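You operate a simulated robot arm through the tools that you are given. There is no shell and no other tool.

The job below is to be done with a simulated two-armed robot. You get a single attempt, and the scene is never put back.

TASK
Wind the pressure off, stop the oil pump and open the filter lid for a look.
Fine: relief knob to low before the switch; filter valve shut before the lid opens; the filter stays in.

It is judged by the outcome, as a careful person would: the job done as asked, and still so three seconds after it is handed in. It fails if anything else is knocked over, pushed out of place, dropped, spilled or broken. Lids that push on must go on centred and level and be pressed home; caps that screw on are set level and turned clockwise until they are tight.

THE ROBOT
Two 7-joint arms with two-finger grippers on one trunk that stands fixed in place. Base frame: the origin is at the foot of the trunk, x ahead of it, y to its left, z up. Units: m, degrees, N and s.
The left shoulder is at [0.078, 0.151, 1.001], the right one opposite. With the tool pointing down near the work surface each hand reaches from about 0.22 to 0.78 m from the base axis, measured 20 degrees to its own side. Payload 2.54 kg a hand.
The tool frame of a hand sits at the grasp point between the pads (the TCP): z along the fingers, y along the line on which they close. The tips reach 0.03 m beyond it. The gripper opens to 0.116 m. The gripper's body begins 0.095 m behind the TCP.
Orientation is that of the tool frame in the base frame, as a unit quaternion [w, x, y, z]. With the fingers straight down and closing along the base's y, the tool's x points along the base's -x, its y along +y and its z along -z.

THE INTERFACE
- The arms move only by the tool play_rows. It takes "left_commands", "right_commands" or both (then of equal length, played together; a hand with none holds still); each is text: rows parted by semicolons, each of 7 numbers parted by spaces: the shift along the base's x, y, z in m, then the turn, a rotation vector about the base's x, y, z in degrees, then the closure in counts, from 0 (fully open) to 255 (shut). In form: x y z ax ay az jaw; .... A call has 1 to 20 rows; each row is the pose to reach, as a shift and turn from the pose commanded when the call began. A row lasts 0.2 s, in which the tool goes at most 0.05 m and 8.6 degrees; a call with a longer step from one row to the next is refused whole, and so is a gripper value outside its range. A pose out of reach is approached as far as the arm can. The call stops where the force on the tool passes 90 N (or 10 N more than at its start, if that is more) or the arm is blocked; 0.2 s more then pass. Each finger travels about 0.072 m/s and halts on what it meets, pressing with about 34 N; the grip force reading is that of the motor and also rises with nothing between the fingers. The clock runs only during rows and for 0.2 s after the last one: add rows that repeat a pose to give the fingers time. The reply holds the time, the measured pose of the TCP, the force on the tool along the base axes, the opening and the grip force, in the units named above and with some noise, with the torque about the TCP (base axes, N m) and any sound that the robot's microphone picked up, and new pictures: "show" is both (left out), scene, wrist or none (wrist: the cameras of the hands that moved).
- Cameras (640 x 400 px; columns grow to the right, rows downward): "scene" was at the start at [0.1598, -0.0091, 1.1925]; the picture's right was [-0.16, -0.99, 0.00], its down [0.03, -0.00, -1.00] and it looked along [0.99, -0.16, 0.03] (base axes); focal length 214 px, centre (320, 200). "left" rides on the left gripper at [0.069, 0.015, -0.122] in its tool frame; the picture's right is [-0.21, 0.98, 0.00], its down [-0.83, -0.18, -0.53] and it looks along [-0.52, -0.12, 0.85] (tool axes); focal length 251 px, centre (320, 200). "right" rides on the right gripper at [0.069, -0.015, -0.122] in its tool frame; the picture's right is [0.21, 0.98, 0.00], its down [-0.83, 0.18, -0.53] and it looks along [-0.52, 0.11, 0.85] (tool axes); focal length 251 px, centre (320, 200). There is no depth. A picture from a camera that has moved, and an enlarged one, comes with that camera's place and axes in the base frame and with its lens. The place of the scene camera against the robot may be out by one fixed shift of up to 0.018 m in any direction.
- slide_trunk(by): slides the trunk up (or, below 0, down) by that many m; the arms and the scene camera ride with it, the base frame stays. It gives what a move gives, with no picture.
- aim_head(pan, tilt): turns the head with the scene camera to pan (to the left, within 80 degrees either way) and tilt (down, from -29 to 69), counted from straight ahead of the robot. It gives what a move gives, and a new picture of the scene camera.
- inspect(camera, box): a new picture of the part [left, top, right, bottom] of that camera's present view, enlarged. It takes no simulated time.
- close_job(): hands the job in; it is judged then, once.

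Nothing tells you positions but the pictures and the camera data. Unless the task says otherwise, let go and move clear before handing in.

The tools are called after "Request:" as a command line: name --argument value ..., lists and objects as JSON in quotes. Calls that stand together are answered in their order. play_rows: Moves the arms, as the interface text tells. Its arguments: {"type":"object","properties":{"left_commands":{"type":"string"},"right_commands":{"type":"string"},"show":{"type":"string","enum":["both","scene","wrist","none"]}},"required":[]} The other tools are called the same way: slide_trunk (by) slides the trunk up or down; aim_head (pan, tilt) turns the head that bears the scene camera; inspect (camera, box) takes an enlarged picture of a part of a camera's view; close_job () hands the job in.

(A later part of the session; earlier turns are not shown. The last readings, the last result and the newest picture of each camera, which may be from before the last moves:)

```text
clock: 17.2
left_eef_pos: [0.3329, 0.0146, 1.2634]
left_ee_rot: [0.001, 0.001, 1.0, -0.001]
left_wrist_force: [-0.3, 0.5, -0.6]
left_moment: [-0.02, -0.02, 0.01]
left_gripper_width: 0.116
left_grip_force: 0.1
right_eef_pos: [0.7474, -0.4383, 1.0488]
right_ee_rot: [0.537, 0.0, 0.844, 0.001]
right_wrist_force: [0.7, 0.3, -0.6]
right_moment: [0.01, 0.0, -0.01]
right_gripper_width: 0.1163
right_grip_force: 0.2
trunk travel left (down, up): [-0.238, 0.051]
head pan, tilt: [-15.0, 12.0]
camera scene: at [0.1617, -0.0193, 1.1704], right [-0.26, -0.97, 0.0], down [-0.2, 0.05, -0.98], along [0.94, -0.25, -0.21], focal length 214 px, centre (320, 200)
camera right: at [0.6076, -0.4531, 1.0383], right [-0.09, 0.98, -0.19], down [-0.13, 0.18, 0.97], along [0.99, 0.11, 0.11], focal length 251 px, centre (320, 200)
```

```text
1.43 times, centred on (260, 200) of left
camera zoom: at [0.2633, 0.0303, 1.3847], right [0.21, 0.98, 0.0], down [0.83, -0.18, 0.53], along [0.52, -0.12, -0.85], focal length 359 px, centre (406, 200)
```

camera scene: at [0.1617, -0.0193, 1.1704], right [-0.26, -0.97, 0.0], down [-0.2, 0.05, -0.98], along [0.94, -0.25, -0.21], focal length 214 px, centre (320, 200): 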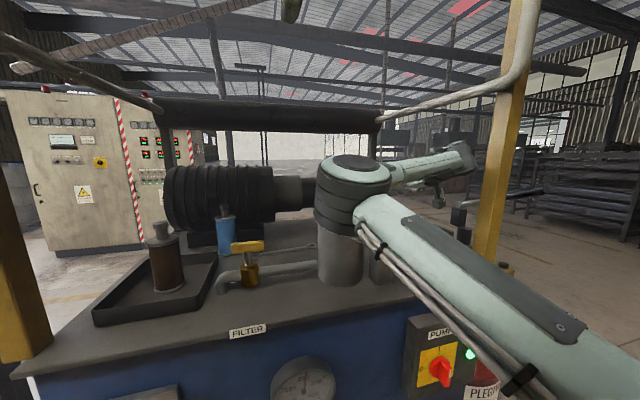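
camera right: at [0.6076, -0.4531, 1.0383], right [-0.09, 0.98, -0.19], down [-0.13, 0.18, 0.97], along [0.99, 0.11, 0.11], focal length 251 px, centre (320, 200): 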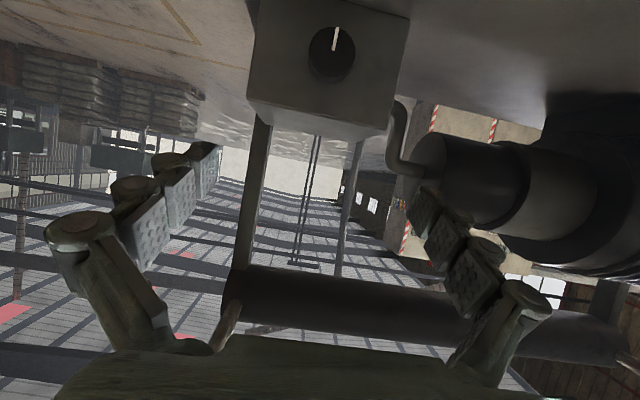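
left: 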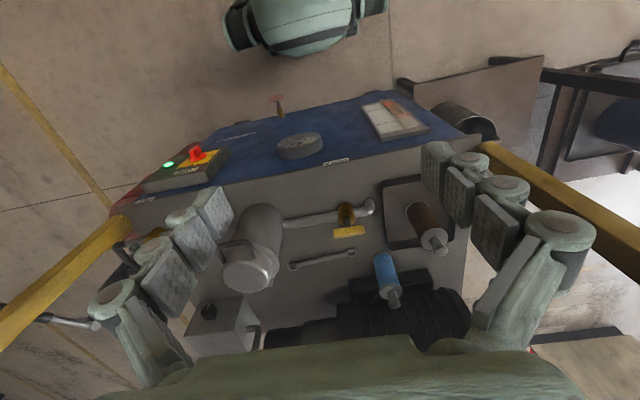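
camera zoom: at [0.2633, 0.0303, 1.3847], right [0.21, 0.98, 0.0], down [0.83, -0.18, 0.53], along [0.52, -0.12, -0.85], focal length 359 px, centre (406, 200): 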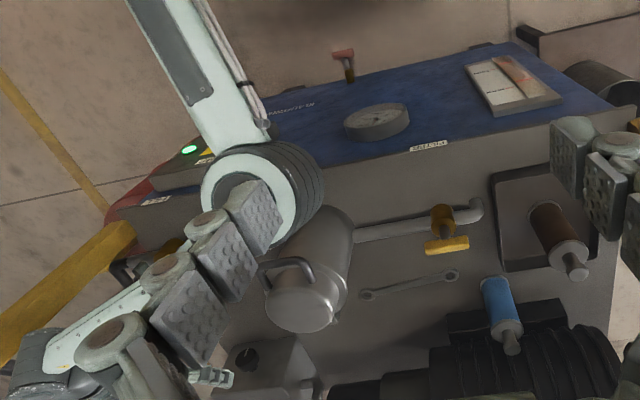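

The lift cleared it; the contact was my hand's camera housing on the FILL handle, at x≈0.59, y≈-0.46. I'll reorient the hand (slight yaw and pitch, then roll so the camera sits to the left) up here before going down again.

Request:
play_rows --right_commands "0 0 0.01 -0.52 -4.98 -3.98 0; 0 0 0.02 -1.05 -9.97 -7.96 0; 0 0 0.02 -1.57 -14.95 -11.94 0; 0 0 0.02 -1.57 -14.95 -11.94 60" --show "none"

Request:
play_rows --right_commands "0 0 0 7.7 -1.64 -1.39 80; 0 0 0 15.4 -3.28 -2.79 101; 0 0 0 23.1 -4.92 -4.18 101; 0 0 0 30.8 -6.56 -5.57 101; 0 0 0 38.5 -8.2 -6.96 101; 0 0 0 46.2 -9.84 -8.35 101; 0 0 0 53.9 -11.48 -9.74 101; 0 0 0 61.6 -13.12 -11.14 101; 0 0 0 69.3 -14.76 -12.53 101; 0 0 0 77 -16.4 -13.92 101"

```text
clock: 18.2
left_eef_pos: [0.3328, 0.014, 1.2636]
left_ee_rot: [0.001, 0.0, 1.0, 0.0]
left_wrist_force: [-1.0, 0.5, -0.1]
left_moment: [0.01, -0.07, -0.02]
left_gripper_width: 0.116
left_grip_force: 0.1
right_eef_pos: [0.7466, -0.4381, 1.0687]
right_ee_rot: [0.64, 0.081, 0.761, -0.068]
right_wrist_force: [0.4, -0.5, 0.1]
right_moment: [0.03, -0.01, 0.0]
right_gripper_width: 0.089
right_grip_force: 0.0
trunk travel left (down, up): [-0.238, 0.051]
head pan, tilt: [-15.0, 12.0]
```

```text
clock: 20.4
left_eef_pos: [0.3329, 0.0144, 1.2635]
left_ee_rot: [0.001, 0.0, 1.0, 0.001]
left_wrist_force: [-0.1, 0.3, -0.2]
left_moment: [0.0, 0.02, 0.04]
left_gripper_width: 0.1159
left_grip_force: 0.0
right_eef_pos: [0.7469, -0.4364, 1.0698]
right_ee_rot: [0.533, 0.552, 0.532, 0.359]
right_wrist_force: [-0.1, 0.3, 0.1]
right_moment: [-0.03, 0.03, 0.0]
right_gripper_width: 0.0701
right_grip_force: 0.1
trunk travel left (down, up): [-0.238, 0.051]
head pan, tilt: [-15.0, 12.0]
camera scene: at [0.1617, -0.0193, 1.1706], right [-0.26, -0.97, 0.0], down [-0.2, 0.05, -0.98], along [0.94, -0.25, -0.21], focal length 214 px, centre (320, 200)
camera right: at [0.6394, -0.3466, 1.0648], right [0.24, 0.34, 0.91], down [-0.62, -0.67, 0.41], along [0.75, -0.66, 0.05], focal length 251 px, centre (320, 200)
```

scene: 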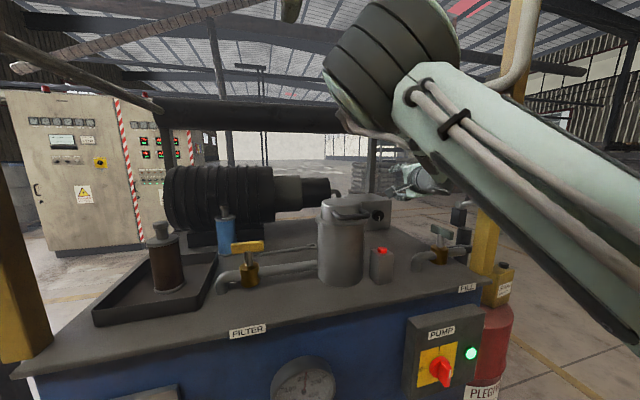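
right: 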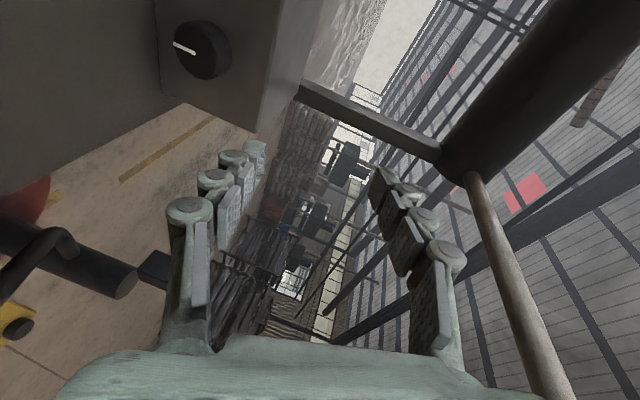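

The roll made the elbow swing up, well clear of the bench — good. The knob shows where expected (about [0.845, -0.437, 0.931]); I'll come down to about 5 cm in front of it.

Request:
play_rows --right_commands "0.02 0.004 -0.03 0 0 0 101; 0.032 0.008 -0.06 0 0 0 101; 0.032 0.012 -0.09 0 0 0 101; 0.032 0.016 -0.11 0 0 0 101; 0.032 0.016 -0.125 0 0 0 101"

```text
clock: 21.6
left_eef_pos: [0.3338, 0.015, 1.2626]
left_ee_rot: [0.0, 0.001, 1.0, 0.0]
left_wrist_force: [-0.2, 1.1, -1.2]
left_moment: [-0.01, -0.01, -0.01]
left_gripper_width: 0.1156
left_grip_force: 0.1
right_eef_pos: [0.7805, -0.4212, 0.9587]
right_ee_rot: [0.533, 0.552, 0.532, 0.358]
right_wrist_force: [-0.5, 0.2, 0.6]
right_moment: [-0.01, -0.02, -0.01]
right_gripper_width: 0.0703
right_grip_force: 0.0
right hand out of reach, approached as far as the arm can: row 5
trunk travel left (down, up): [-0.238, 0.051]
head pan, tilt: [-15.0, 12.0]
camera scene: at [0.1618, -0.0192, 1.1705], right [-0.26, -0.97, 0.0], down [-0.2, 0.05, -0.98], along [0.94, -0.25, -0.21], focal length 214 px, centre (320, 200)
camera right: at [0.6717, -0.3319, 0.9545], right [0.24, 0.34, 0.91], down [-0.62, -0.67, 0.41], along [0.75, -0.66, 0.05], focal length 251 px, centre (320, 200)
```

scene: 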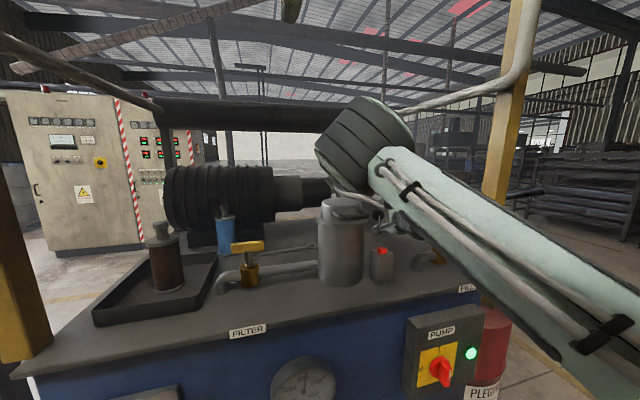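
right: 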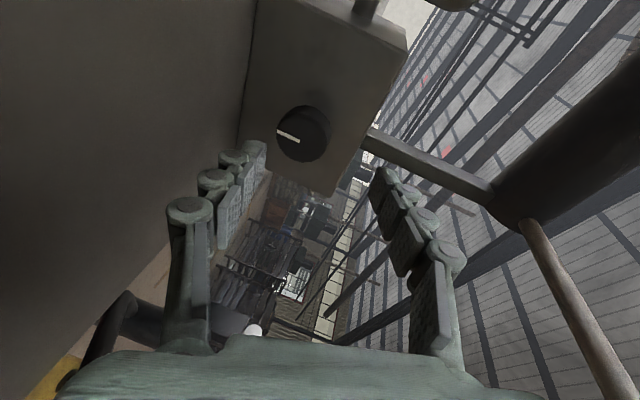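

The arm hits its limit about 1.4 cm above the needed height. I'll raise the hand and slide the trunk down 8 cm, so the arm can reach the knob's height comfortably.

Request:
play_rows --right_commands "0 0 0.03 0 0 0 101; 0 0 0.06 0 0 0 101; 0 0 0.085 0 0 0 101" --show "none"

Request:
slide_trunk --by -0.08

Request:
inspect --camera "right" --box '[0, 0, 640, 400]'

Request:
inspect --camera "scene" --box '[0, 0, 640, 400]'

```text
clock: 22.4
left_eef_pos: [0.3327, 0.0142, 1.2636]
left_ee_rot: [0.0, 0.0, 1.0, -0.001]
left_wrist_force: [-0.2, 0.1, 0.0]
left_moment: [-0.03, -0.04, -0.01]
left_gripper_width: 0.1162
left_grip_force: 0.1
right_eef_pos: [0.7786, -0.4227, 1.0441]
right_ee_rot: [0.533, 0.552, 0.532, 0.358]
right_wrist_force: [0.0, 0.2, 0.3]
right_moment: [0.01, 0.0, -0.03]
right_gripper_width: 0.0705
right_grip_force: 0.1
trunk travel left (down, up): [-0.238, 0.051]
head pan, tilt: [-15.0, 12.0]
```

```text
clock: 23.5
left_eef_pos: [0.3326, 0.0145, 1.1841]
left_ee_rot: [-0.001, 0.0, 1.0, -0.001]
left_wrist_force: [-0.4, 0.6, 0.5]
left_moment: [0.02, 0.0, 0.03]
left_gripper_width: 0.1159
left_grip_force: 0.0
right_eef_pos: [0.7782, -0.4245, 0.9641]
right_ee_rot: [0.533, 0.551, 0.532, 0.359]
right_wrist_force: [0.5, -0.3, -0.1]
right_moment: [0.0, 0.0, 0.05]
right_gripper_width: 0.0701
right_grip_force: 0.1
trunk travel left (down, up): [-0.158, 0.131]
head pan, tilt: [-15.0, 12.0]
```

```text
1.00 times, centred on (320, 200) of right (not enlarged: the box is as wide or as high as the picture)
camera zoom: at [0.6702, -0.3329, 0.9588], right [0.24, 0.34, 0.91], down [-0.62, -0.67, 0.41], along [0.75, -0.66, 0.05], focal length 251 px, centre (320, 200)
```

zoom: 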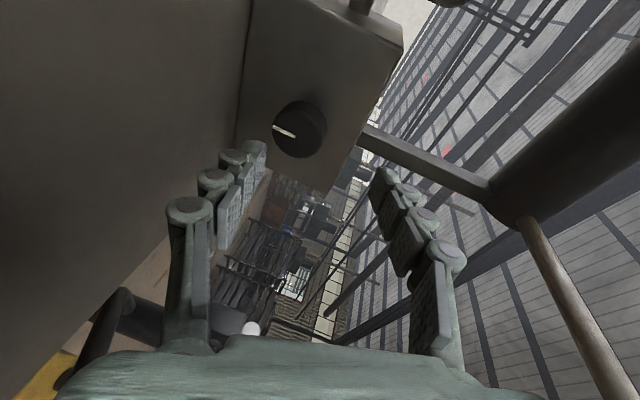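

```text
1.00 times, centred on (320, 200) of scene (not enlarged: the box is as wide or as high as the picture)
camera zoom: at [0.1616, -0.0192, 1.0907], right [-0.26, -0.97, 0.0], down [-0.2, 0.05, -0.98], along [0.94, -0.25, -0.21], focal length 214 px, centre (320, 200)
```

zoom: 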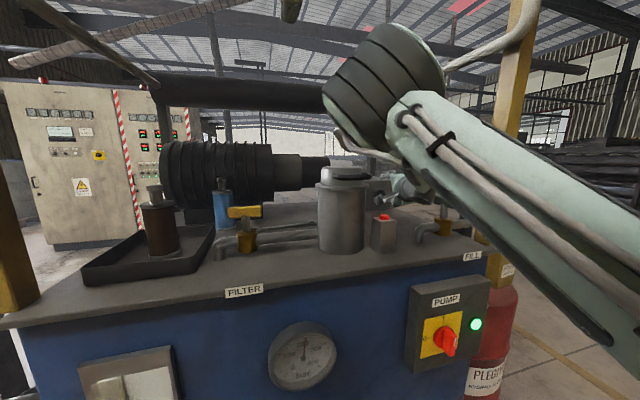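

Now there is height to spare, and the gauge is visible in the scene too. I'll enlarge the wrist view to pin down the knob centre.

Request:
inspect --camera "right" --box '[220, 70, 380, 200]'

Request:
inspect --camera "scene" --box '[260, 310, 350, 395]'

```text
3.08 times, centred on (300, 135) of right
camera zoom: at [0.6702, -0.3329, 0.9588], right [0.24, 0.34, 0.91], down [-0.62, -0.67, 0.41], along [0.75, -0.66, 0.05], focal length 774 px, centre (382, 400)
```

zoom: 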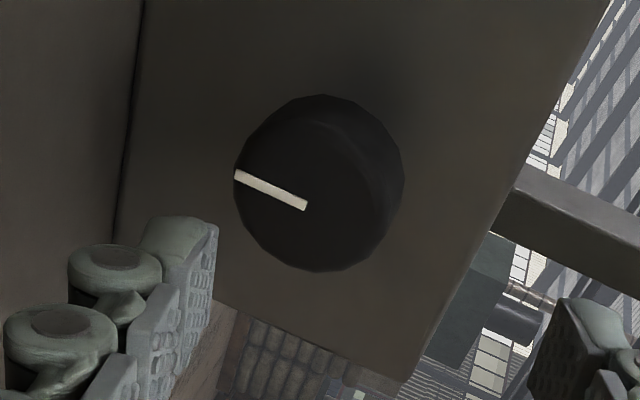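

```text
4.71 times, centred on (305, 352) of scene
camera zoom: at [0.1616, -0.0192, 1.0907], right [-0.26, -0.97, 0.0], down [-0.2, 0.05, -0.98], along [0.94, -0.25, -0.21], focal length 1009 px, centre (391, -518)
```

zoom: 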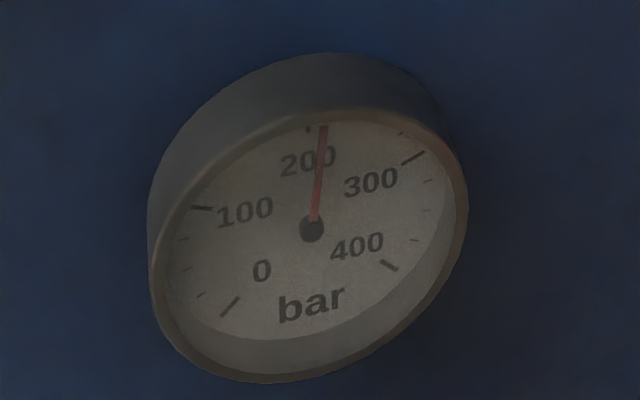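

Knob centre comes out at y≈-0.438, z≈0.930, radius about 2 cm. I'll line up, advance so the finger tips straddle it just short of the box face.

Request:
play_rows --right_commands "0.001 0.003 -0.01 0 0 0 101; 0.001 0.003 -0.02 0 0 0 101; 0.017 -0.0005 -0.023 0 0 0 101; 0.033 -0.004 -0.026 0 0 0 101; 0.048 -0.007 -0.029 0 0 0 101; 0.048 -0.007 -0.029 0 0 0 101"

Request:
inspect --camera "right" --box '[160, 120, 480, 320]'

```text
clock: 24.9
left_eef_pos: [0.3322, 0.0141, 1.184]
left_ee_rot: [0.0, 0.0, 1.0, -0.001]
left_wrist_force: [-0.5, 0.2, 0.7]
left_moment: [0.01, -0.01, -0.02]
left_gripper_width: 0.1161
left_grip_force: 0.1
right_eef_pos: [0.8261, -0.4294, 0.9345]
right_ee_rot: [0.533, 0.551, 0.532, 0.359]
right_wrist_force: [-0.1, 0.6, 0.0]
right_moment: [0.01, -0.01, 0.01]
right_gripper_width: 0.0701
right_grip_force: 0.1
trunk travel left (down, up): [-0.158, 0.131]
head pan, tilt: [-15.0, 12.0]
camera scene: at [0.1618, -0.0193, 1.0906], right [-0.26, -0.97, 0.0], down [-0.2, 0.05, -0.98], along [0.94, -0.25, -0.21], focal length 214 px, centre (320, 200)
camera right: at [0.718, -0.3402, 0.9295], right [0.24, 0.34, 0.91], down [-0.62, -0.67, 0.41], along [0.75, -0.66, 0.05], focal length 251 px, centre (320, 200)
```

scene: 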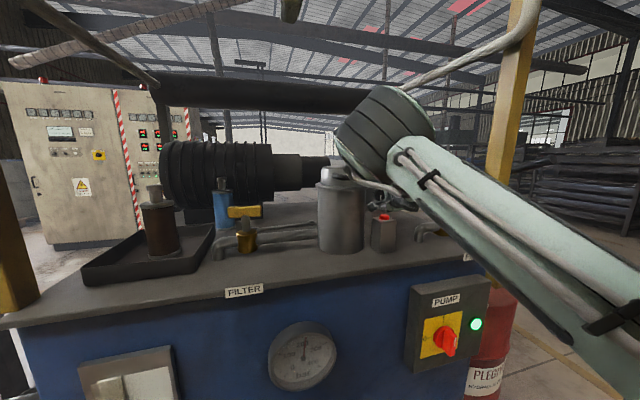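
right: 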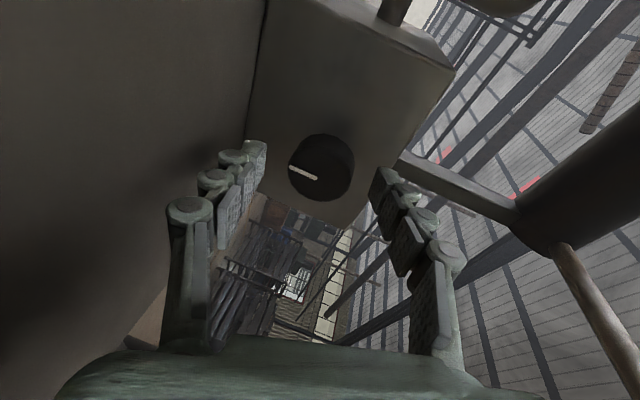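

```text
2.00 times, centred on (320, 220) of right
camera zoom: at [0.718, -0.3402, 0.9295], right [0.24, 0.34, 0.91], down [-0.62, -0.67, 0.41], along [0.75, -0.66, 0.05], focal length 503 px, centre (320, 160)
```

zoom: 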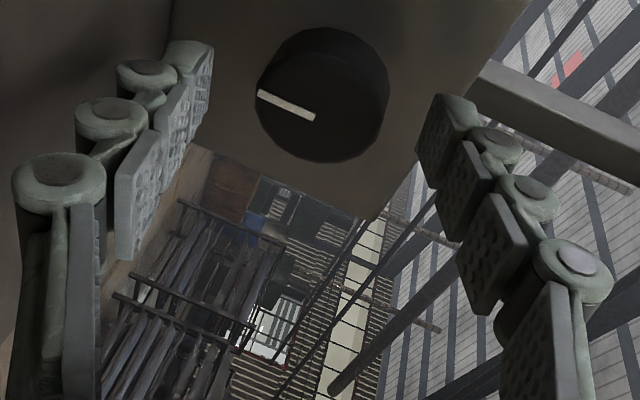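

The knob sits between the fingertips, centred within a couple of millimetres. I'll close on it.

Request:
play_rows --right_commands "0.002 -0.002 -0.001 0 0 0 101; 0.002 -0.002 -0.001 0 0 0 200; 0.002 -0.002 -0.001 0 0 0 255; 0.002 -0.002 -0.001 0 0 0 255; 0.002 -0.002 -0.001 0 0 0 255"

```text
clock: 26.1
left_eef_pos: [0.3328, 0.0153, 1.184]
left_ee_rot: [0.0, 0.0, 1.0, -0.001]
left_wrist_force: [0.1, -0.1, -0.9]
left_moment: [0.02, 0.02, -0.03]
left_gripper_width: 0.1162
left_grip_force: 0.1
right_eef_pos: [0.8287, -0.4317, 0.9353]
right_ee_rot: [0.533, 0.551, 0.532, 0.36]
right_wrist_force: [7.0, -1.5, 8.0]
right_moment: [-0.05, -0.16, 0.09]
right_gripper_width: 0.0413
right_grip_force: 44.6
trunk travel left (down, up): [-0.158, 0.131]
head pan, tilt: [-15.0, 12.0]
camera scene: at [0.1615, -0.019, 1.0907], right [-0.26, -0.97, 0.0], down [-0.2, 0.05, -0.98], along [0.94, -0.25, -0.21], focal length 214 px, centre (320, 200)
camera right: at [0.7198, -0.3419, 0.9298], right [0.23, 0.34, 0.91], down [-0.62, -0.67, 0.41], along [0.75, -0.66, 0.06], focal length 251 px, centre (320, 200)
```

scene: 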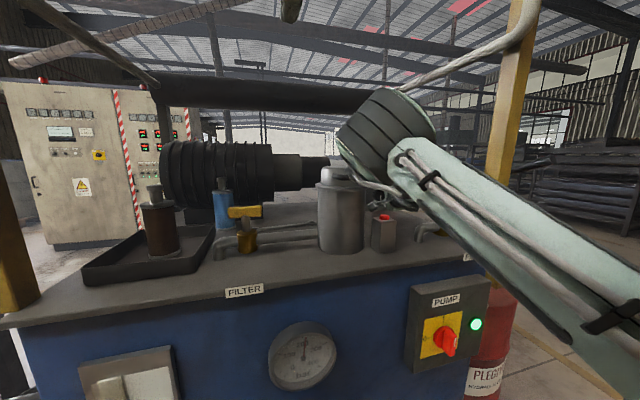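
right: 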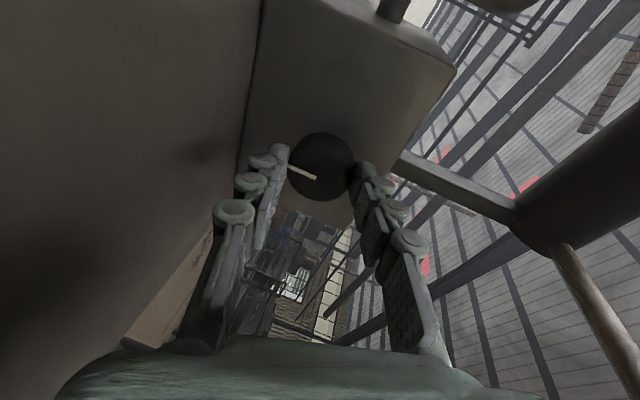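

Gripped at 41 mm. I'll turn it about 24° anticlockwise (seen from the robot) about its own axis and watch the gauge.

Request:
play_rows --right_commands "0 0.0003 -0.0004 -4 0 0 255; 0 0.0007 -0.0009 -8 0 0 255; 0 0.001 -0.0014 -12 0 0 255; 0 0.0012 -0.0019 -16 0 0 255; 0 0.0014 -0.0025 -20 0 0 255; 0 0.0016 -0.003 -24 0 0 255"

Request:
inspect --camera "scene" --box '[260, 310, 350, 395]'

Request:
inspect --camera "right" --box '[220, 70, 420, 240]'

```text
clock: 27.5
left_eef_pos: [0.3384, 0.01, 1.1804]
left_ee_rot: [-0.004, 0.0, 1.0, 0.003]
left_wrist_force: [0.0, 0.2, -0.2]
left_moment: [-0.01, -0.01, -0.02]
left_gripper_width: 0.1161
left_grip_force: 0.1
right_eef_pos: [0.8268, -0.4297, 0.9329]
right_ee_rot: [0.619, 0.451, 0.596, 0.242]
right_wrist_force: [16.0, -26.6, -34.9]
right_moment: [0.29, 0.62, -0.17]
right_gripper_width: 0.041
right_grip_force: 45.0
right hand out of reach, approached as far as the arm can: row 5, 6
trunk travel left (down, up): [-0.158, 0.131]
head pan, tilt: [-15.0, 12.0]
camera scene: at [0.1669, -0.0234, 1.0887], right [-0.26, -0.97, 0.0], down [-0.21, 0.06, -0.98], along [0.94, -0.25, -0.22], focal length 214 px, centre (320, 200)
camera right: at [0.7187, -0.3462, 0.899], right [0.27, 0.64, 0.72], down [-0.61, -0.46, 0.65], along [0.74, -0.61, 0.27], focal length 251 px, centre (320, 200)
```

scene: 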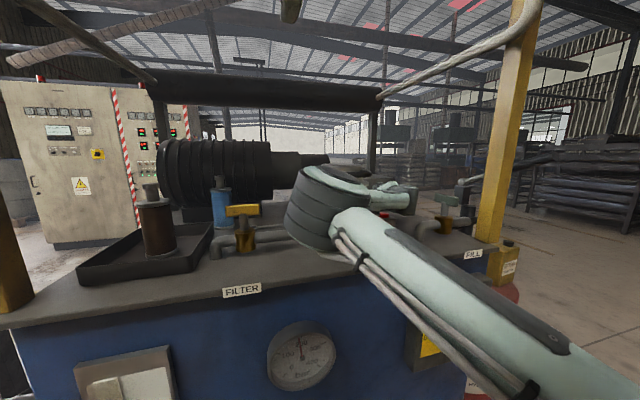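
right: 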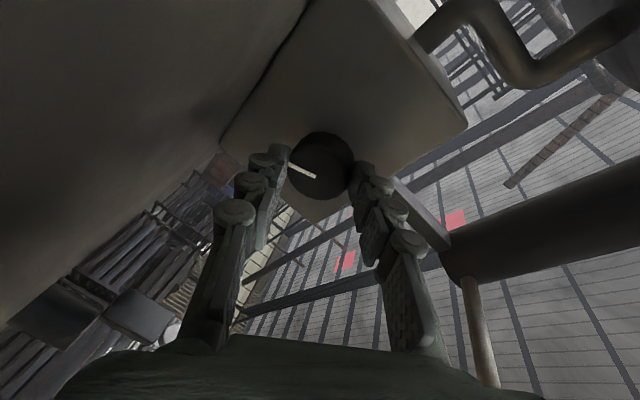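

```text
4.71 times, centred on (305, 352) of scene
camera zoom: at [0.1669, -0.0234, 1.0887], right [-0.26, -0.97, 0.0], down [-0.21, 0.06, -0.98], along [0.94, -0.25, -0.22], focal length 1009 px, centre (391, -518)
```

zoom: 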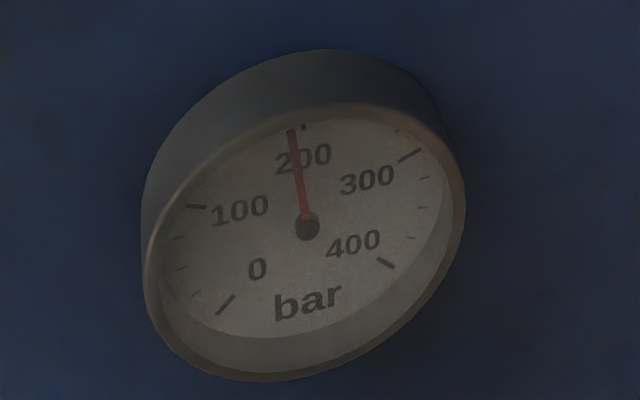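

```text
2.35 times, centred on (320, 155) of right
camera zoom: at [0.7187, -0.3462, 0.899], right [0.27, 0.64, 0.72], down [-0.61, -0.46, 0.65], along [0.74, -0.61, 0.27], focal length 592 px, centre (320, 306)
```

zoom: 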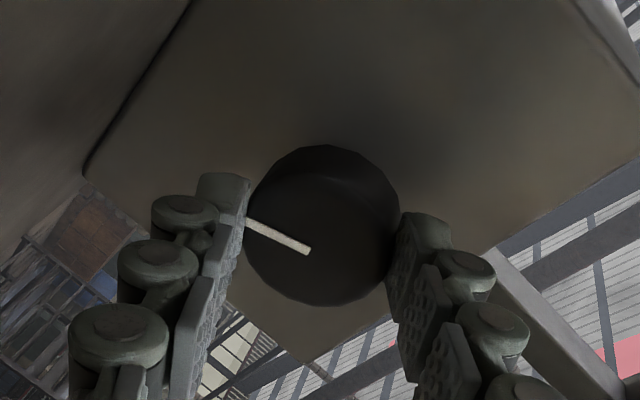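

Anticlockwise works: the gauge fell from about 210 to 190 bar. But the elbow swung back inward and the grip now carries about 45 N of side load, so I'll let go of the knob, and back away to re-grip in a better arm posture.

Request:
play_rows --right_commands "0 0 0 0 0 0 180; 0 0 0 0 0 0 101; 0 0 0 0 0 0 101"

Request:
inspect --camera "left" --box '[100, 60, 420, 340]'

```text
clock: 28.3
left_eef_pos: [0.3322, 0.0155, 1.1841]
left_ee_rot: [0.001, 0.0, 1.0, 0.0]
left_wrist_force: [0.2, 0.5, -0.2]
left_moment: [-0.02, -0.02, -0.05]
left_gripper_width: 0.116
left_grip_force: 0.0
right_eef_pos: [0.8267, -0.4165, 0.9552]
right_ee_rot: [0.627, 0.439, 0.593, 0.251]
right_wrist_force: [0.0, -0.5, 0.2]
right_moment: [0.01, 0.03, -0.04]
right_gripper_width: 0.0703
right_grip_force: 0.1
trunk travel left (down, up): [-0.158, 0.131]
head pan, tilt: [-15.0, 12.0]
camera scene: at [0.1612, -0.0187, 1.0909], right [-0.26, -0.97, 0.0], down [-0.2, 0.05, -0.98], along [0.94, -0.25, -0.21], focal length 214 px, centre (320, 200)
camera right: at [0.7176, -0.3359, 0.9177], right [0.24, 0.66, 0.72], down [-0.62, -0.47, 0.63], along [0.75, -0.59, 0.3], focal length 251 px, centre (320, 200)
```

scene: 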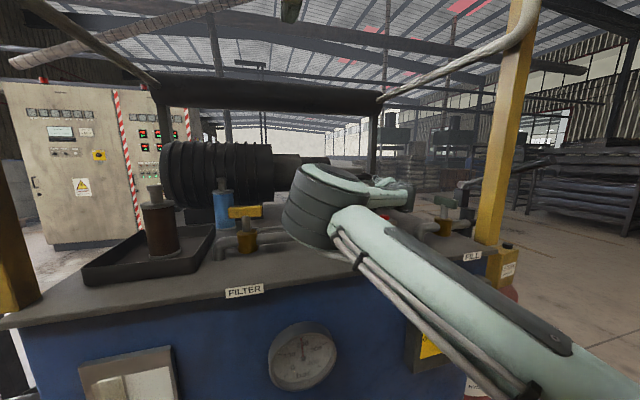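
right: 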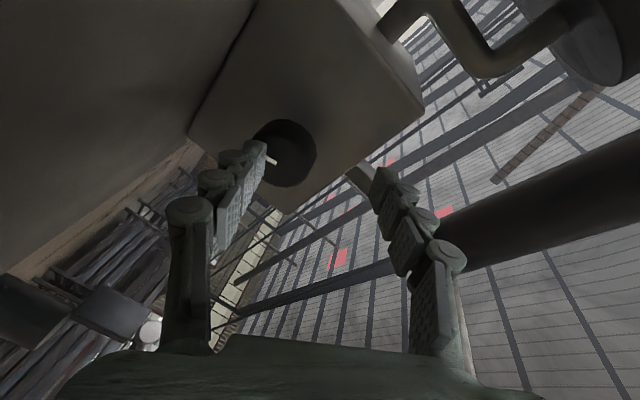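

```text
1.43 times, centred on (260, 200) of left
camera zoom: at [0.2627, 0.031, 1.3052], right [0.21, 0.98, 0.0], down [0.83, -0.18, 0.53], along [0.52, -0.12, -0.84], focal length 359 px, centre (406, 200)
```

zoom: 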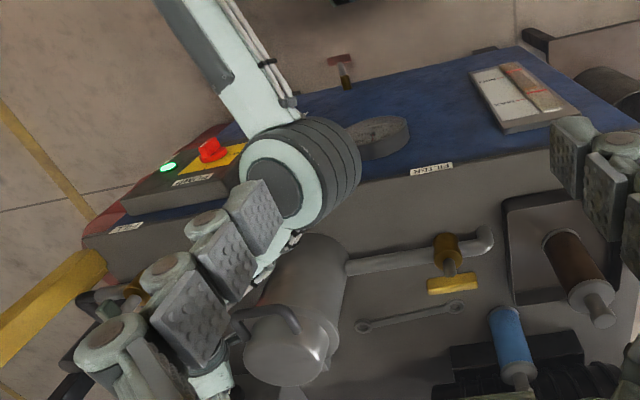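

Released cleanly. Backing out and rolling the hand further (camera toward the top), which should raise the elbow again and give me a long anticlockwise stroke.

Request:
play_rows --right_commands "-0.024 0.006 0.004 0 0 0 101; -0.048 0.012 0.015 0 0 0 101; -0.05 0.012 0.03 7.9 -2.07 -0.73 101; -0.05 0.012 0.045 15.8 -4.14 -1.46 101; -0.05 0.012 0.06 23.7 -6.21 -2.19 101; -0.05 0.012 0.06 31.6 -8.28 -2.92 101; -0.05 0.012 0.06 39.5 -10.35 -3.65 101; -0.05 0.012 0.06 47.4 -12.42 -4.38 101; -0.05 0.012 0.06 55.3 -14.49 -5.11 101; -0.05 0.012 0.06 63.2 -16.56 -5.84 101"

```text
clock: 30.5
left_eef_pos: [0.334, 0.0152, 1.1836]
left_ee_rot: [0.001, 0.001, 1.0, 0.0]
left_wrist_force: [-0.7, 0.2, 0.4]
left_moment: [-0.02, 0.03, -0.01]
left_gripper_width: 0.1159
left_grip_force: 0.1
right_eef_pos: [0.7775, -0.4072, 1.0116]
right_ee_rot: [0.404, 0.688, 0.266, 0.541]
right_wrist_force: [-0.2, 0.5, 0.2]
right_moment: [0.01, -0.02, 0.03]
right_gripper_width: 0.07
right_grip_force: 0.0
right hand out of reach, approached as far as the arm can: row 1, 2
trunk travel left (down, up): [-0.158, 0.131]
head pan, tilt: [-15.0, 12.0]
camera scene: at [0.1617, -0.0193, 1.0906], right [-0.26, -0.97, 0.0], down [-0.2, 0.05, -0.98], along [0.94, -0.25, -0.21], focal length 214 px, centre (320, 200)
camera right: at [0.6793, -0.3108, 1.0471], right [-0.01, -0.35, 0.94], down [-0.75, -0.62, -0.24], along [0.66, -0.71, -0.25], focal length 251 px, centre (320, 200)
```

scene: 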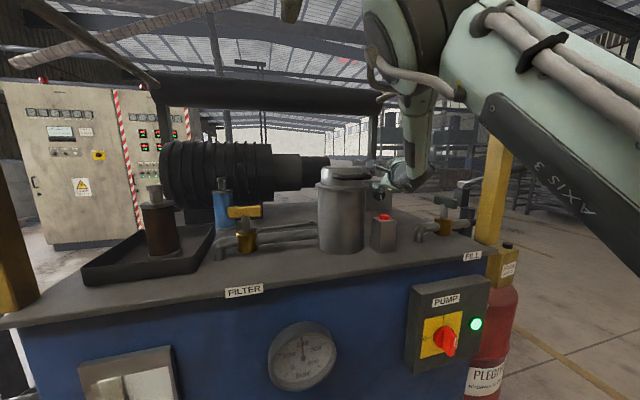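
right: 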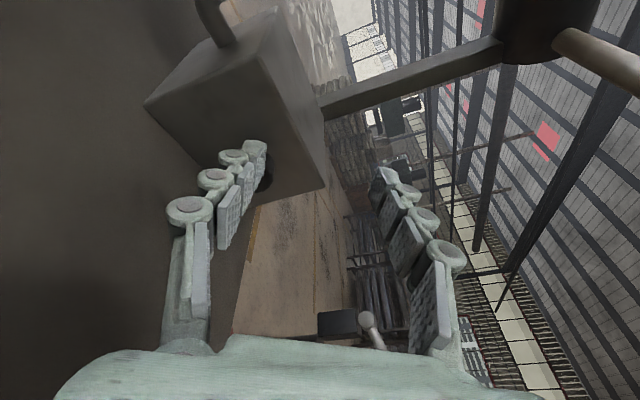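

The elbow is up and right now, clear of everything. I'll drop the trunk 4 cm more for height margin, then line up on the knob.

Request:
slide_trunk --by -0.04

Request:
play_rows --right_commands "0 -0.004 -0.01 0 0 0 101; 0.001 -0.007 -0.022 0 0 0 101; 0.002 -0.009 -0.034 0 0 0 101; 0.002 -0.009 -0.034 0 0 0 101"

Request:
inspect --camera "right" --box '[180, 100, 420, 250]'

```text
clock: 31.4
left_eef_pos: [0.334, 0.0151, 1.144]
left_ee_rot: [0.0, 0.0, 1.0, -0.001]
left_wrist_force: [-0.4, 0.5, -0.5]
left_moment: [0.0, -0.01, -0.01]
left_gripper_width: 0.1162
left_grip_force: 0.0
right_eef_pos: [0.7759, -0.4065, 0.9701]
right_ee_rot: [0.405, 0.688, 0.266, 0.541]
right_wrist_force: [-1.5, -0.6, 0.6]
right_moment: [-0.01, 0.01, -0.04]
right_gripper_width: 0.07
right_grip_force: 0.2
trunk travel left (down, up): [-0.118, 0.171]
head pan, tilt: [-15.0, 12.0]
```

```text
clock: 32.4
left_eef_pos: [0.3328, 0.0146, 1.1451]
left_ee_rot: [0.0, 0.0, 1.0, 0.0]
left_wrist_force: [0.0, 0.3, 1.2]
left_moment: [-0.01, -0.01, 0.04]
left_gripper_width: 0.1161
left_grip_force: 0.0
right_eef_pos: [0.7789, -0.4154, 0.9396]
right_ee_rot: [0.402, 0.688, 0.27, 0.54]
right_wrist_force: [-0.1, 0.6, 1.4]
right_moment: [0.0, 0.03, 0.0]
right_gripper_width: 0.0701
right_grip_force: 0.0
trunk travel left (down, up): [-0.118, 0.171]
head pan, tilt: [-15.0, 12.0]
camera scene: at [0.1618, -0.0193, 1.0506], right [-0.26, -0.97, 0.0], down [-0.2, 0.05, -0.98], along [0.94, -0.25, -0.21], focal length 214 px, centre (320, 200)
camera right: at [0.6814, -0.3196, 0.9752], right [0.0, -0.35, 0.94], down [-0.75, -0.62, -0.23], along [0.66, -0.7, -0.26], focal length 251 px, centre (320, 200)
```

scene: 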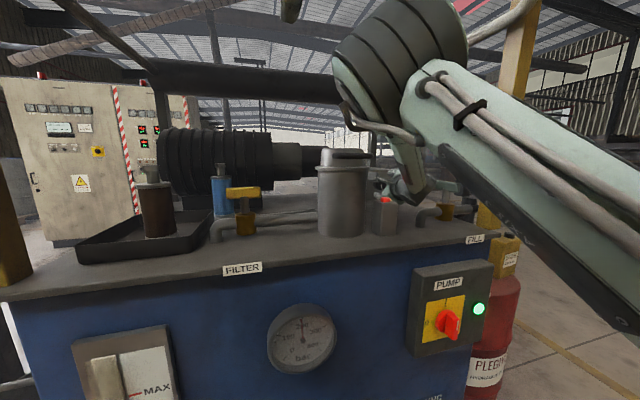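
right: 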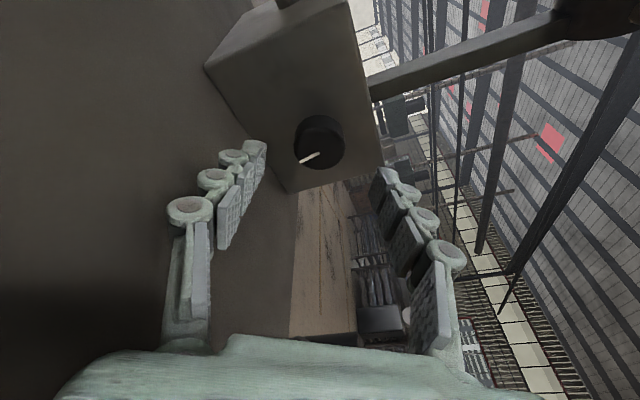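

```text
2.67 times, centred on (300, 175) of right
camera zoom: at [0.6814, -0.3196, 0.9752], right [0.0, -0.35, 0.94], down [-0.75, -0.62, -0.23], along [0.66, -0.7, -0.26], focal length 670 px, centre (373, 267)
```

zoom: 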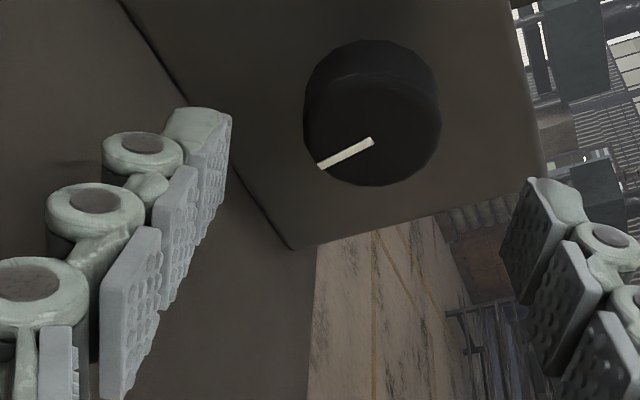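

Well aligned. I'll advance onto the knob, grip, and turn about 45° anticlockwise, staying in the range where the elbow stays up.

Request:
play_rows --right_commands "0.012 -0.005 -0.004 0 0 0 101; 0.025 -0.0085 -0.005 0 0 0 101; 0.038 -0.012 -0.006 0 0 0 101; 0.049 -0.015 -0.007 0 0 0 101; 0.049 -0.015 -0.007 0 0 0 101; 0.049 -0.015 -0.007 0 0 0 200; 0.049 -0.015 -0.007 0 0 0 255; 0.049 -0.015 -0.007 0 0 0 255; 0.049 -0.015 -0.007 0 0 0 255"

Request:
inspect --camera "right" --box '[180, 100, 420, 250]'

```text
clock: 34.4
left_eef_pos: [0.3326, 0.0144, 1.1437]
left_ee_rot: [0.0, -0.001, 1.0, 0.0]
left_wrist_force: [-0.6, -0.2, -0.4]
left_moment: [0.02, -0.02, 0.0]
left_gripper_width: 0.116
left_grip_force: 0.0
right_eef_pos: [0.828, -0.4314, 0.9341]
right_ee_rot: [0.403, 0.688, 0.268, 0.541]
right_wrist_force: [8.9, -8.0, 8.4]
right_moment: [-0.11, 0.0, -0.53]
right_gripper_width: 0.0405
right_grip_force: 45.4
right hand out of reach, approached as far as the arm can: row 1, 2, 3
trunk travel left (down, up): [-0.118, 0.171]
head pan, tilt: [-15.0, 12.0]
camera scene: at [0.1616, -0.0195, 1.0507], right [-0.26, -0.97, 0.0], down [-0.2, 0.05, -0.98], along [0.94, -0.25, -0.21], focal length 214 px, centre (320, 200)
camera right: at [0.7303, -0.3353, 0.969], right [-0.01, -0.35, 0.94], down [-0.75, -0.62, -0.23], along [0.66, -0.7, -0.26], focal length 251 px, centre (320, 200)
```

scene: 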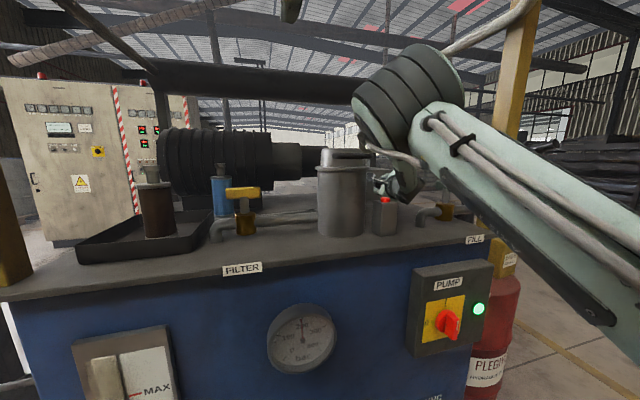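
right: 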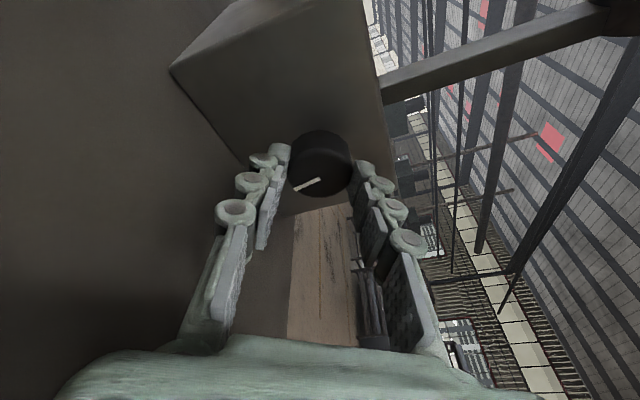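

```text
2.67 times, centred on (300, 175) of right
camera zoom: at [0.7303, -0.3353, 0.969], right [-0.01, -0.35, 0.94], down [-0.75, -0.62, -0.23], along [0.66, -0.7, -0.26], focal length 670 px, centre (373, 267)
```

zoom: 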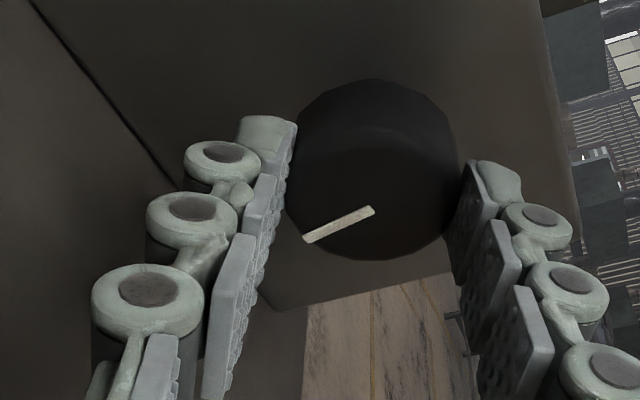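

Firm grip. I'll turn about the tool's own axis this time (so the wrist stays high), 42° anticlockwise, watching force and gauge.

Request:
play_rows --right_commands "0 0 0 -5.75 1.61 0.53 255; 0 0 0 -11.5 3.22 1.06 255; 0 0 0 -17.26 4.82 1.58 255; 0 0 0 -23 6.43 2.11 255; 0 0 0 -28.8 8.04 2.64 255; 0 0 0 -34.5 9.65 3.17 255; 0 0 0 -40.3 11.26 3.7 255"

Request:
inspect --camera "right" --box '[180, 100, 420, 250]'

Request:
inspect --camera "scene" --box '[255, 295, 350, 380]'

```text
clock: 36.0
left_eef_pos: [0.33, 0.0152, 1.1449]
left_ee_rot: [0.002, 0.0, 1.0, -0.001]
left_wrist_force: [0.2, 0.0, 0.4]
left_moment: [-0.02, 0.02, 0.0]
left_gripper_width: 0.1161
left_grip_force: 0.1
right_eef_pos: [0.8259, -0.4302, 0.9326]
right_ee_rot: [0.572, 0.546, 0.495, 0.359]
right_wrist_force: [-16.3, 3.8, 5.8]
right_moment: [-0.07, -0.89, -0.95]
right_gripper_width: 0.0403
right_grip_force: 44.8
trunk travel left (down, up): [-0.118, 0.171]
head pan, tilt: [-15.0, 12.0]
camera scene: at [0.1597, -0.0186, 1.051], right [-0.26, -0.97, 0.0], down [-0.2, 0.05, -0.98], along [0.95, -0.25, -0.2], focal length 214 px, centre (320, 200)
camera right: at [0.7237, -0.3341, 0.9169], right [0.18, 0.35, 0.92], down [-0.7, -0.62, 0.37], along [0.69, -0.71, 0.13], focal length 251 px, centre (320, 200)
```

scene: 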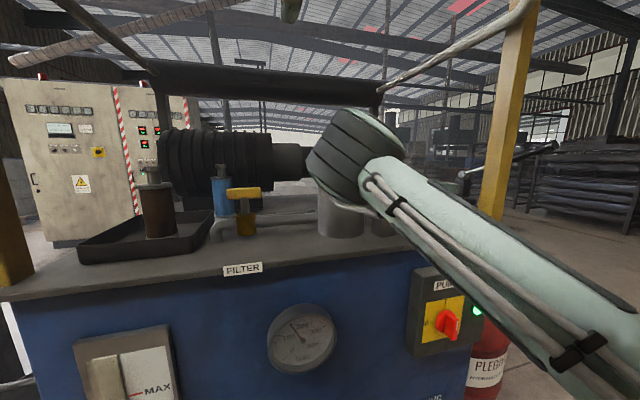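
right: 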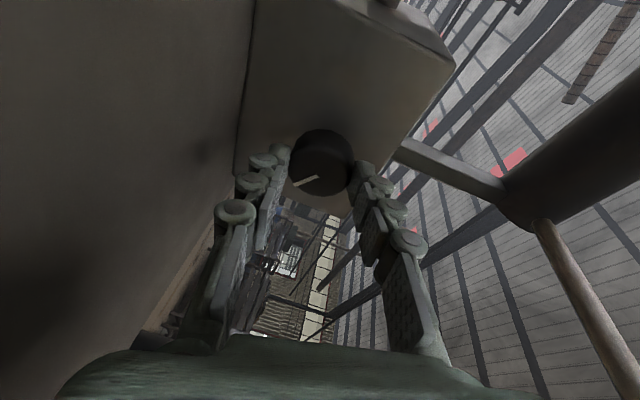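

```text
2.67 times, centred on (300, 175) of right
camera zoom: at [0.7237, -0.3341, 0.9169], right [0.18, 0.35, 0.92], down [-0.7, -0.62, 0.37], along [0.69, -0.71, 0.13], focal length 670 px, centre (373, 267)
```

zoom: 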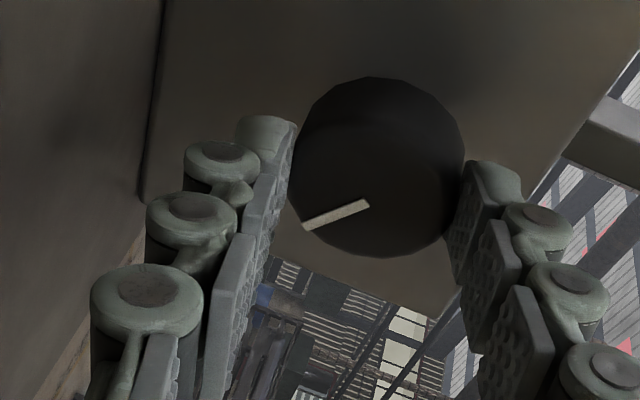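

```text
4.71 times, centred on (302, 338) of scene
camera zoom: at [0.1597, -0.0186, 1.051], right [-0.26, -0.97, 0.0], down [-0.2, 0.05, -0.98], along [0.95, -0.25, -0.2], focal length 1009 px, centre (402, -447)
```

zoom: 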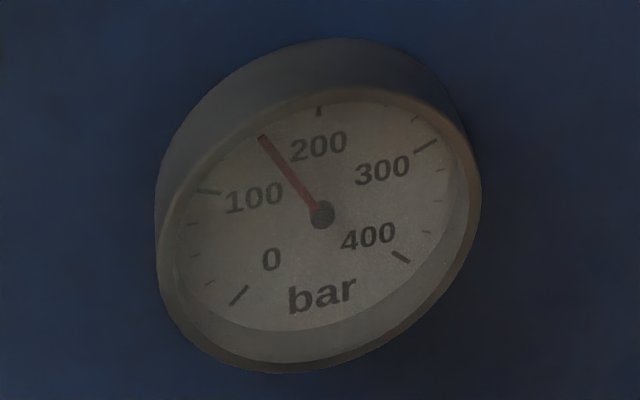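

Pressure is down to about 150 bar, roughly 1 bar per degree, and the arm behaves. I'll open the fingers in place, roll back clockwise around the knob, and re-grip for a longer stroke.

Request:
play_rows --right_commands "0 0 0 0 0 0 180; 0 0 0 0 0 0 101; 0 0 0 0 0 0 101; 0 0 0 7.86 -2.21 -0.71 101; 0 0 0 15.7 -4.42 -1.42 101; 0 0 0 23.6 -6.63 -2.13 101; 0 0 0 31.4 -8.84 -2.84 101; 0 0 0 39.3 -11.05 -3.55 101; 0 0 0 47.2 -13.26 -4.26 101; 0 0 0 55 -15.47 -4.97 101; 0 0 0 62.9 -17.68 -5.68 101; 0 0 0 70.7 -19.89 -6.39 101; 0 0 0 78.6 -22.1 -7.1 101; 0 0 0 78.6 -22.1 -7.1 101"

Request:
inspect --camera "right" --box '[180, 100, 420, 250]'

```text
clock: 39.0
left_eef_pos: [0.3337, 0.0144, 1.1444]
left_ee_rot: [0.0, 0.0, 1.0, 0.0]
left_wrist_force: [0.0, -0.6, -1.1]
left_moment: [-0.02, -0.02, -0.03]
left_gripper_width: 0.116
left_grip_force: 0.0
right_eef_pos: [0.809, -0.4534, 0.9279]
right_ee_rot: [0.341, 0.712, 0.194, 0.582]
right_wrist_force: [-0.1, -0.7, 0.2]
right_moment: [0.0, -0.04, 0.01]
right_gripper_width: 0.0701
right_grip_force: 0.0
right hand out of reach, approached as far as the arm can: row 9, 10, 11, 12, 13, 14
trunk travel left (down, up): [-0.118, 0.171]
head pan, tilt: [-15.0, 12.0]
camera scene: at [0.1618, -0.0192, 1.0505], right [-0.26, -0.97, 0.0], down [-0.2, 0.05, -0.98], along [0.94, -0.25, -0.21], focal length 214 px, centre (320, 200)
camera right: at [0.7107, -0.3646, 0.9773], right [-0.07, -0.53, 0.85], down [-0.74, -0.54, -0.4], along [0.67, -0.65, -0.36], focal length 251 px, centre (320, 200)
```

scene: 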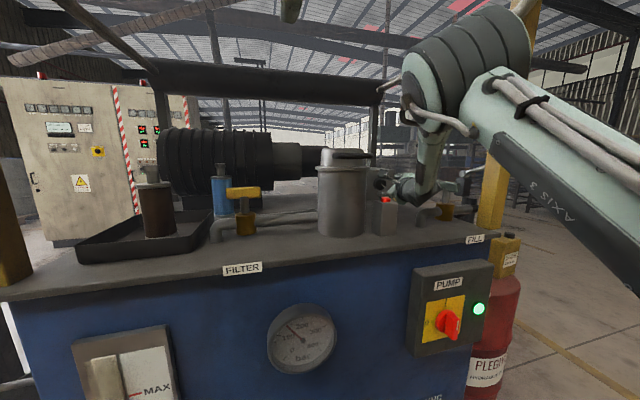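
right: 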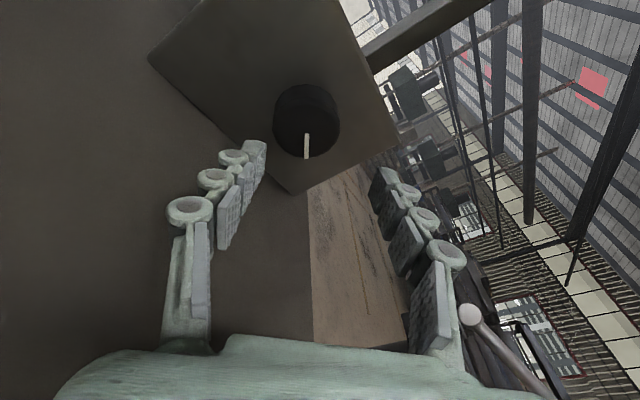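

```text
2.67 times, centred on (300, 175) of right
camera zoom: at [0.7107, -0.3646, 0.9773], right [-0.07, -0.53, 0.85], down [-0.74, -0.54, -0.4], along [0.67, -0.65, -0.36], focal length 670 px, centre (373, 267)
```

zoom: 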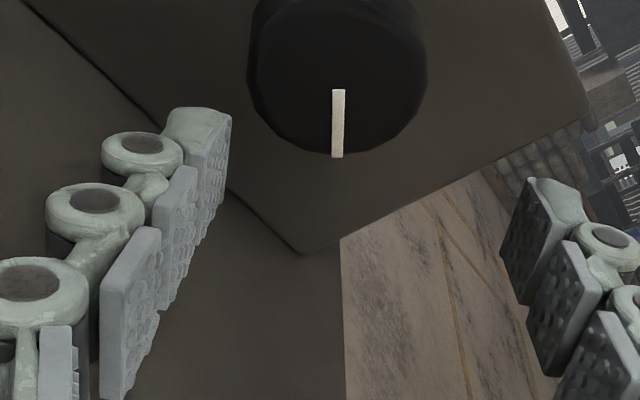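

The roll limit is near 130°, which pushed the hand slightly aside. I'll roll back a little, recentre on the knob and advance, then grip.

Request:
play_rows --right_commands "0 0.014 0.003 -4 1.1 0.37 101; 0 0.0285 0.006 -8 2.2 0.75 101; 0 0.0285 0.006 -8 2.2 0.75 101; 0.01 0.026 0.005 -8 2.2 0.75 101; 0.0195 0.0233 0.0045 -8 2.2 0.75 101; 0.0195 0.0233 0.0045 -8 2.2 0.75 101"

Request:
inspect --camera "right" --box '[180, 100, 420, 250]'

```text
clock: 40.4
left_eef_pos: [0.3327, 0.0141, 1.1426]
left_ee_rot: [0.001, -0.001, 1.0, 0.0]
left_wrist_force: [0.3, 0.5, 0.0]
left_moment: [0.0, 0.03, 0.02]
left_gripper_width: 0.1161
left_grip_force: 0.1
right_eef_pos: [0.8306, -0.4285, 0.9346]
right_ee_rot: [0.382, 0.696, 0.247, 0.556]
right_wrist_force: [0.2, -0.7, 0.3]
right_moment: [-0.01, -0.01, -0.01]
right_gripper_width: 0.0698
right_grip_force: 0.1
right hand out of reach, approached as far as the arm can: row 2
trunk travel left (down, up): [-0.118, 0.171]
head pan, tilt: [-15.0, 12.0]
camera scene: at [0.1618, -0.0193, 1.0506], right [-0.26, -0.97, 0.0], down [-0.2, 0.05, -0.98], along [0.94, -0.25, -0.21], focal length 214 px, centre (320, 200)
camera right: at [0.7322, -0.3369, 0.975], right [-0.02, -0.41, 0.91], down [-0.74, -0.6, -0.29], along [0.67, -0.68, -0.29], focal length 251 px, centre (320, 200)
```

scene: 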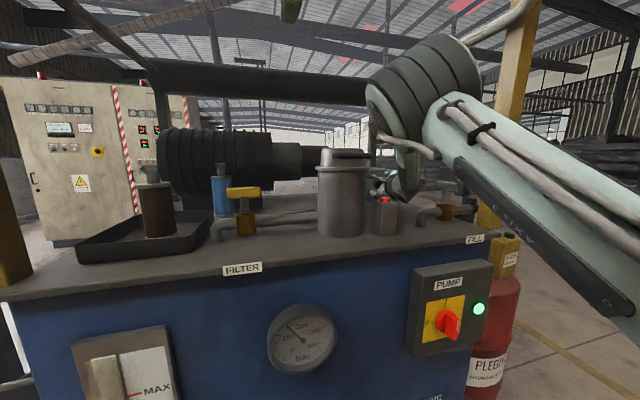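
right: 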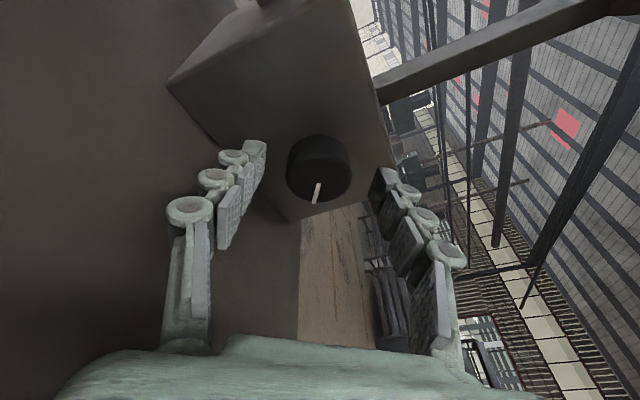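

```text
2.67 times, centred on (300, 175) of right
camera zoom: at [0.7322, -0.3369, 0.975], right [-0.02, -0.41, 0.91], down [-0.74, -0.6, -0.29], along [0.67, -0.68, -0.29], focal length 670 px, centre (373, 267)
```

zoom: 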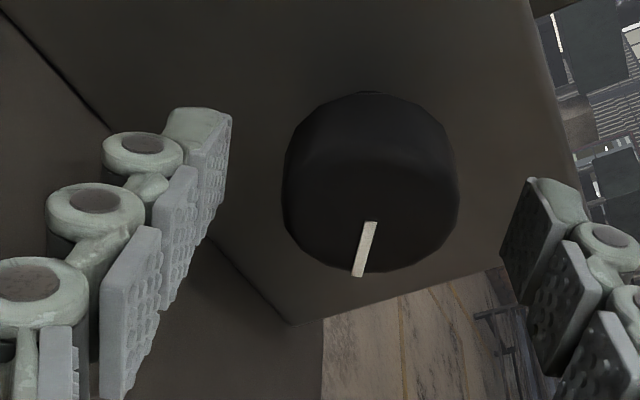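

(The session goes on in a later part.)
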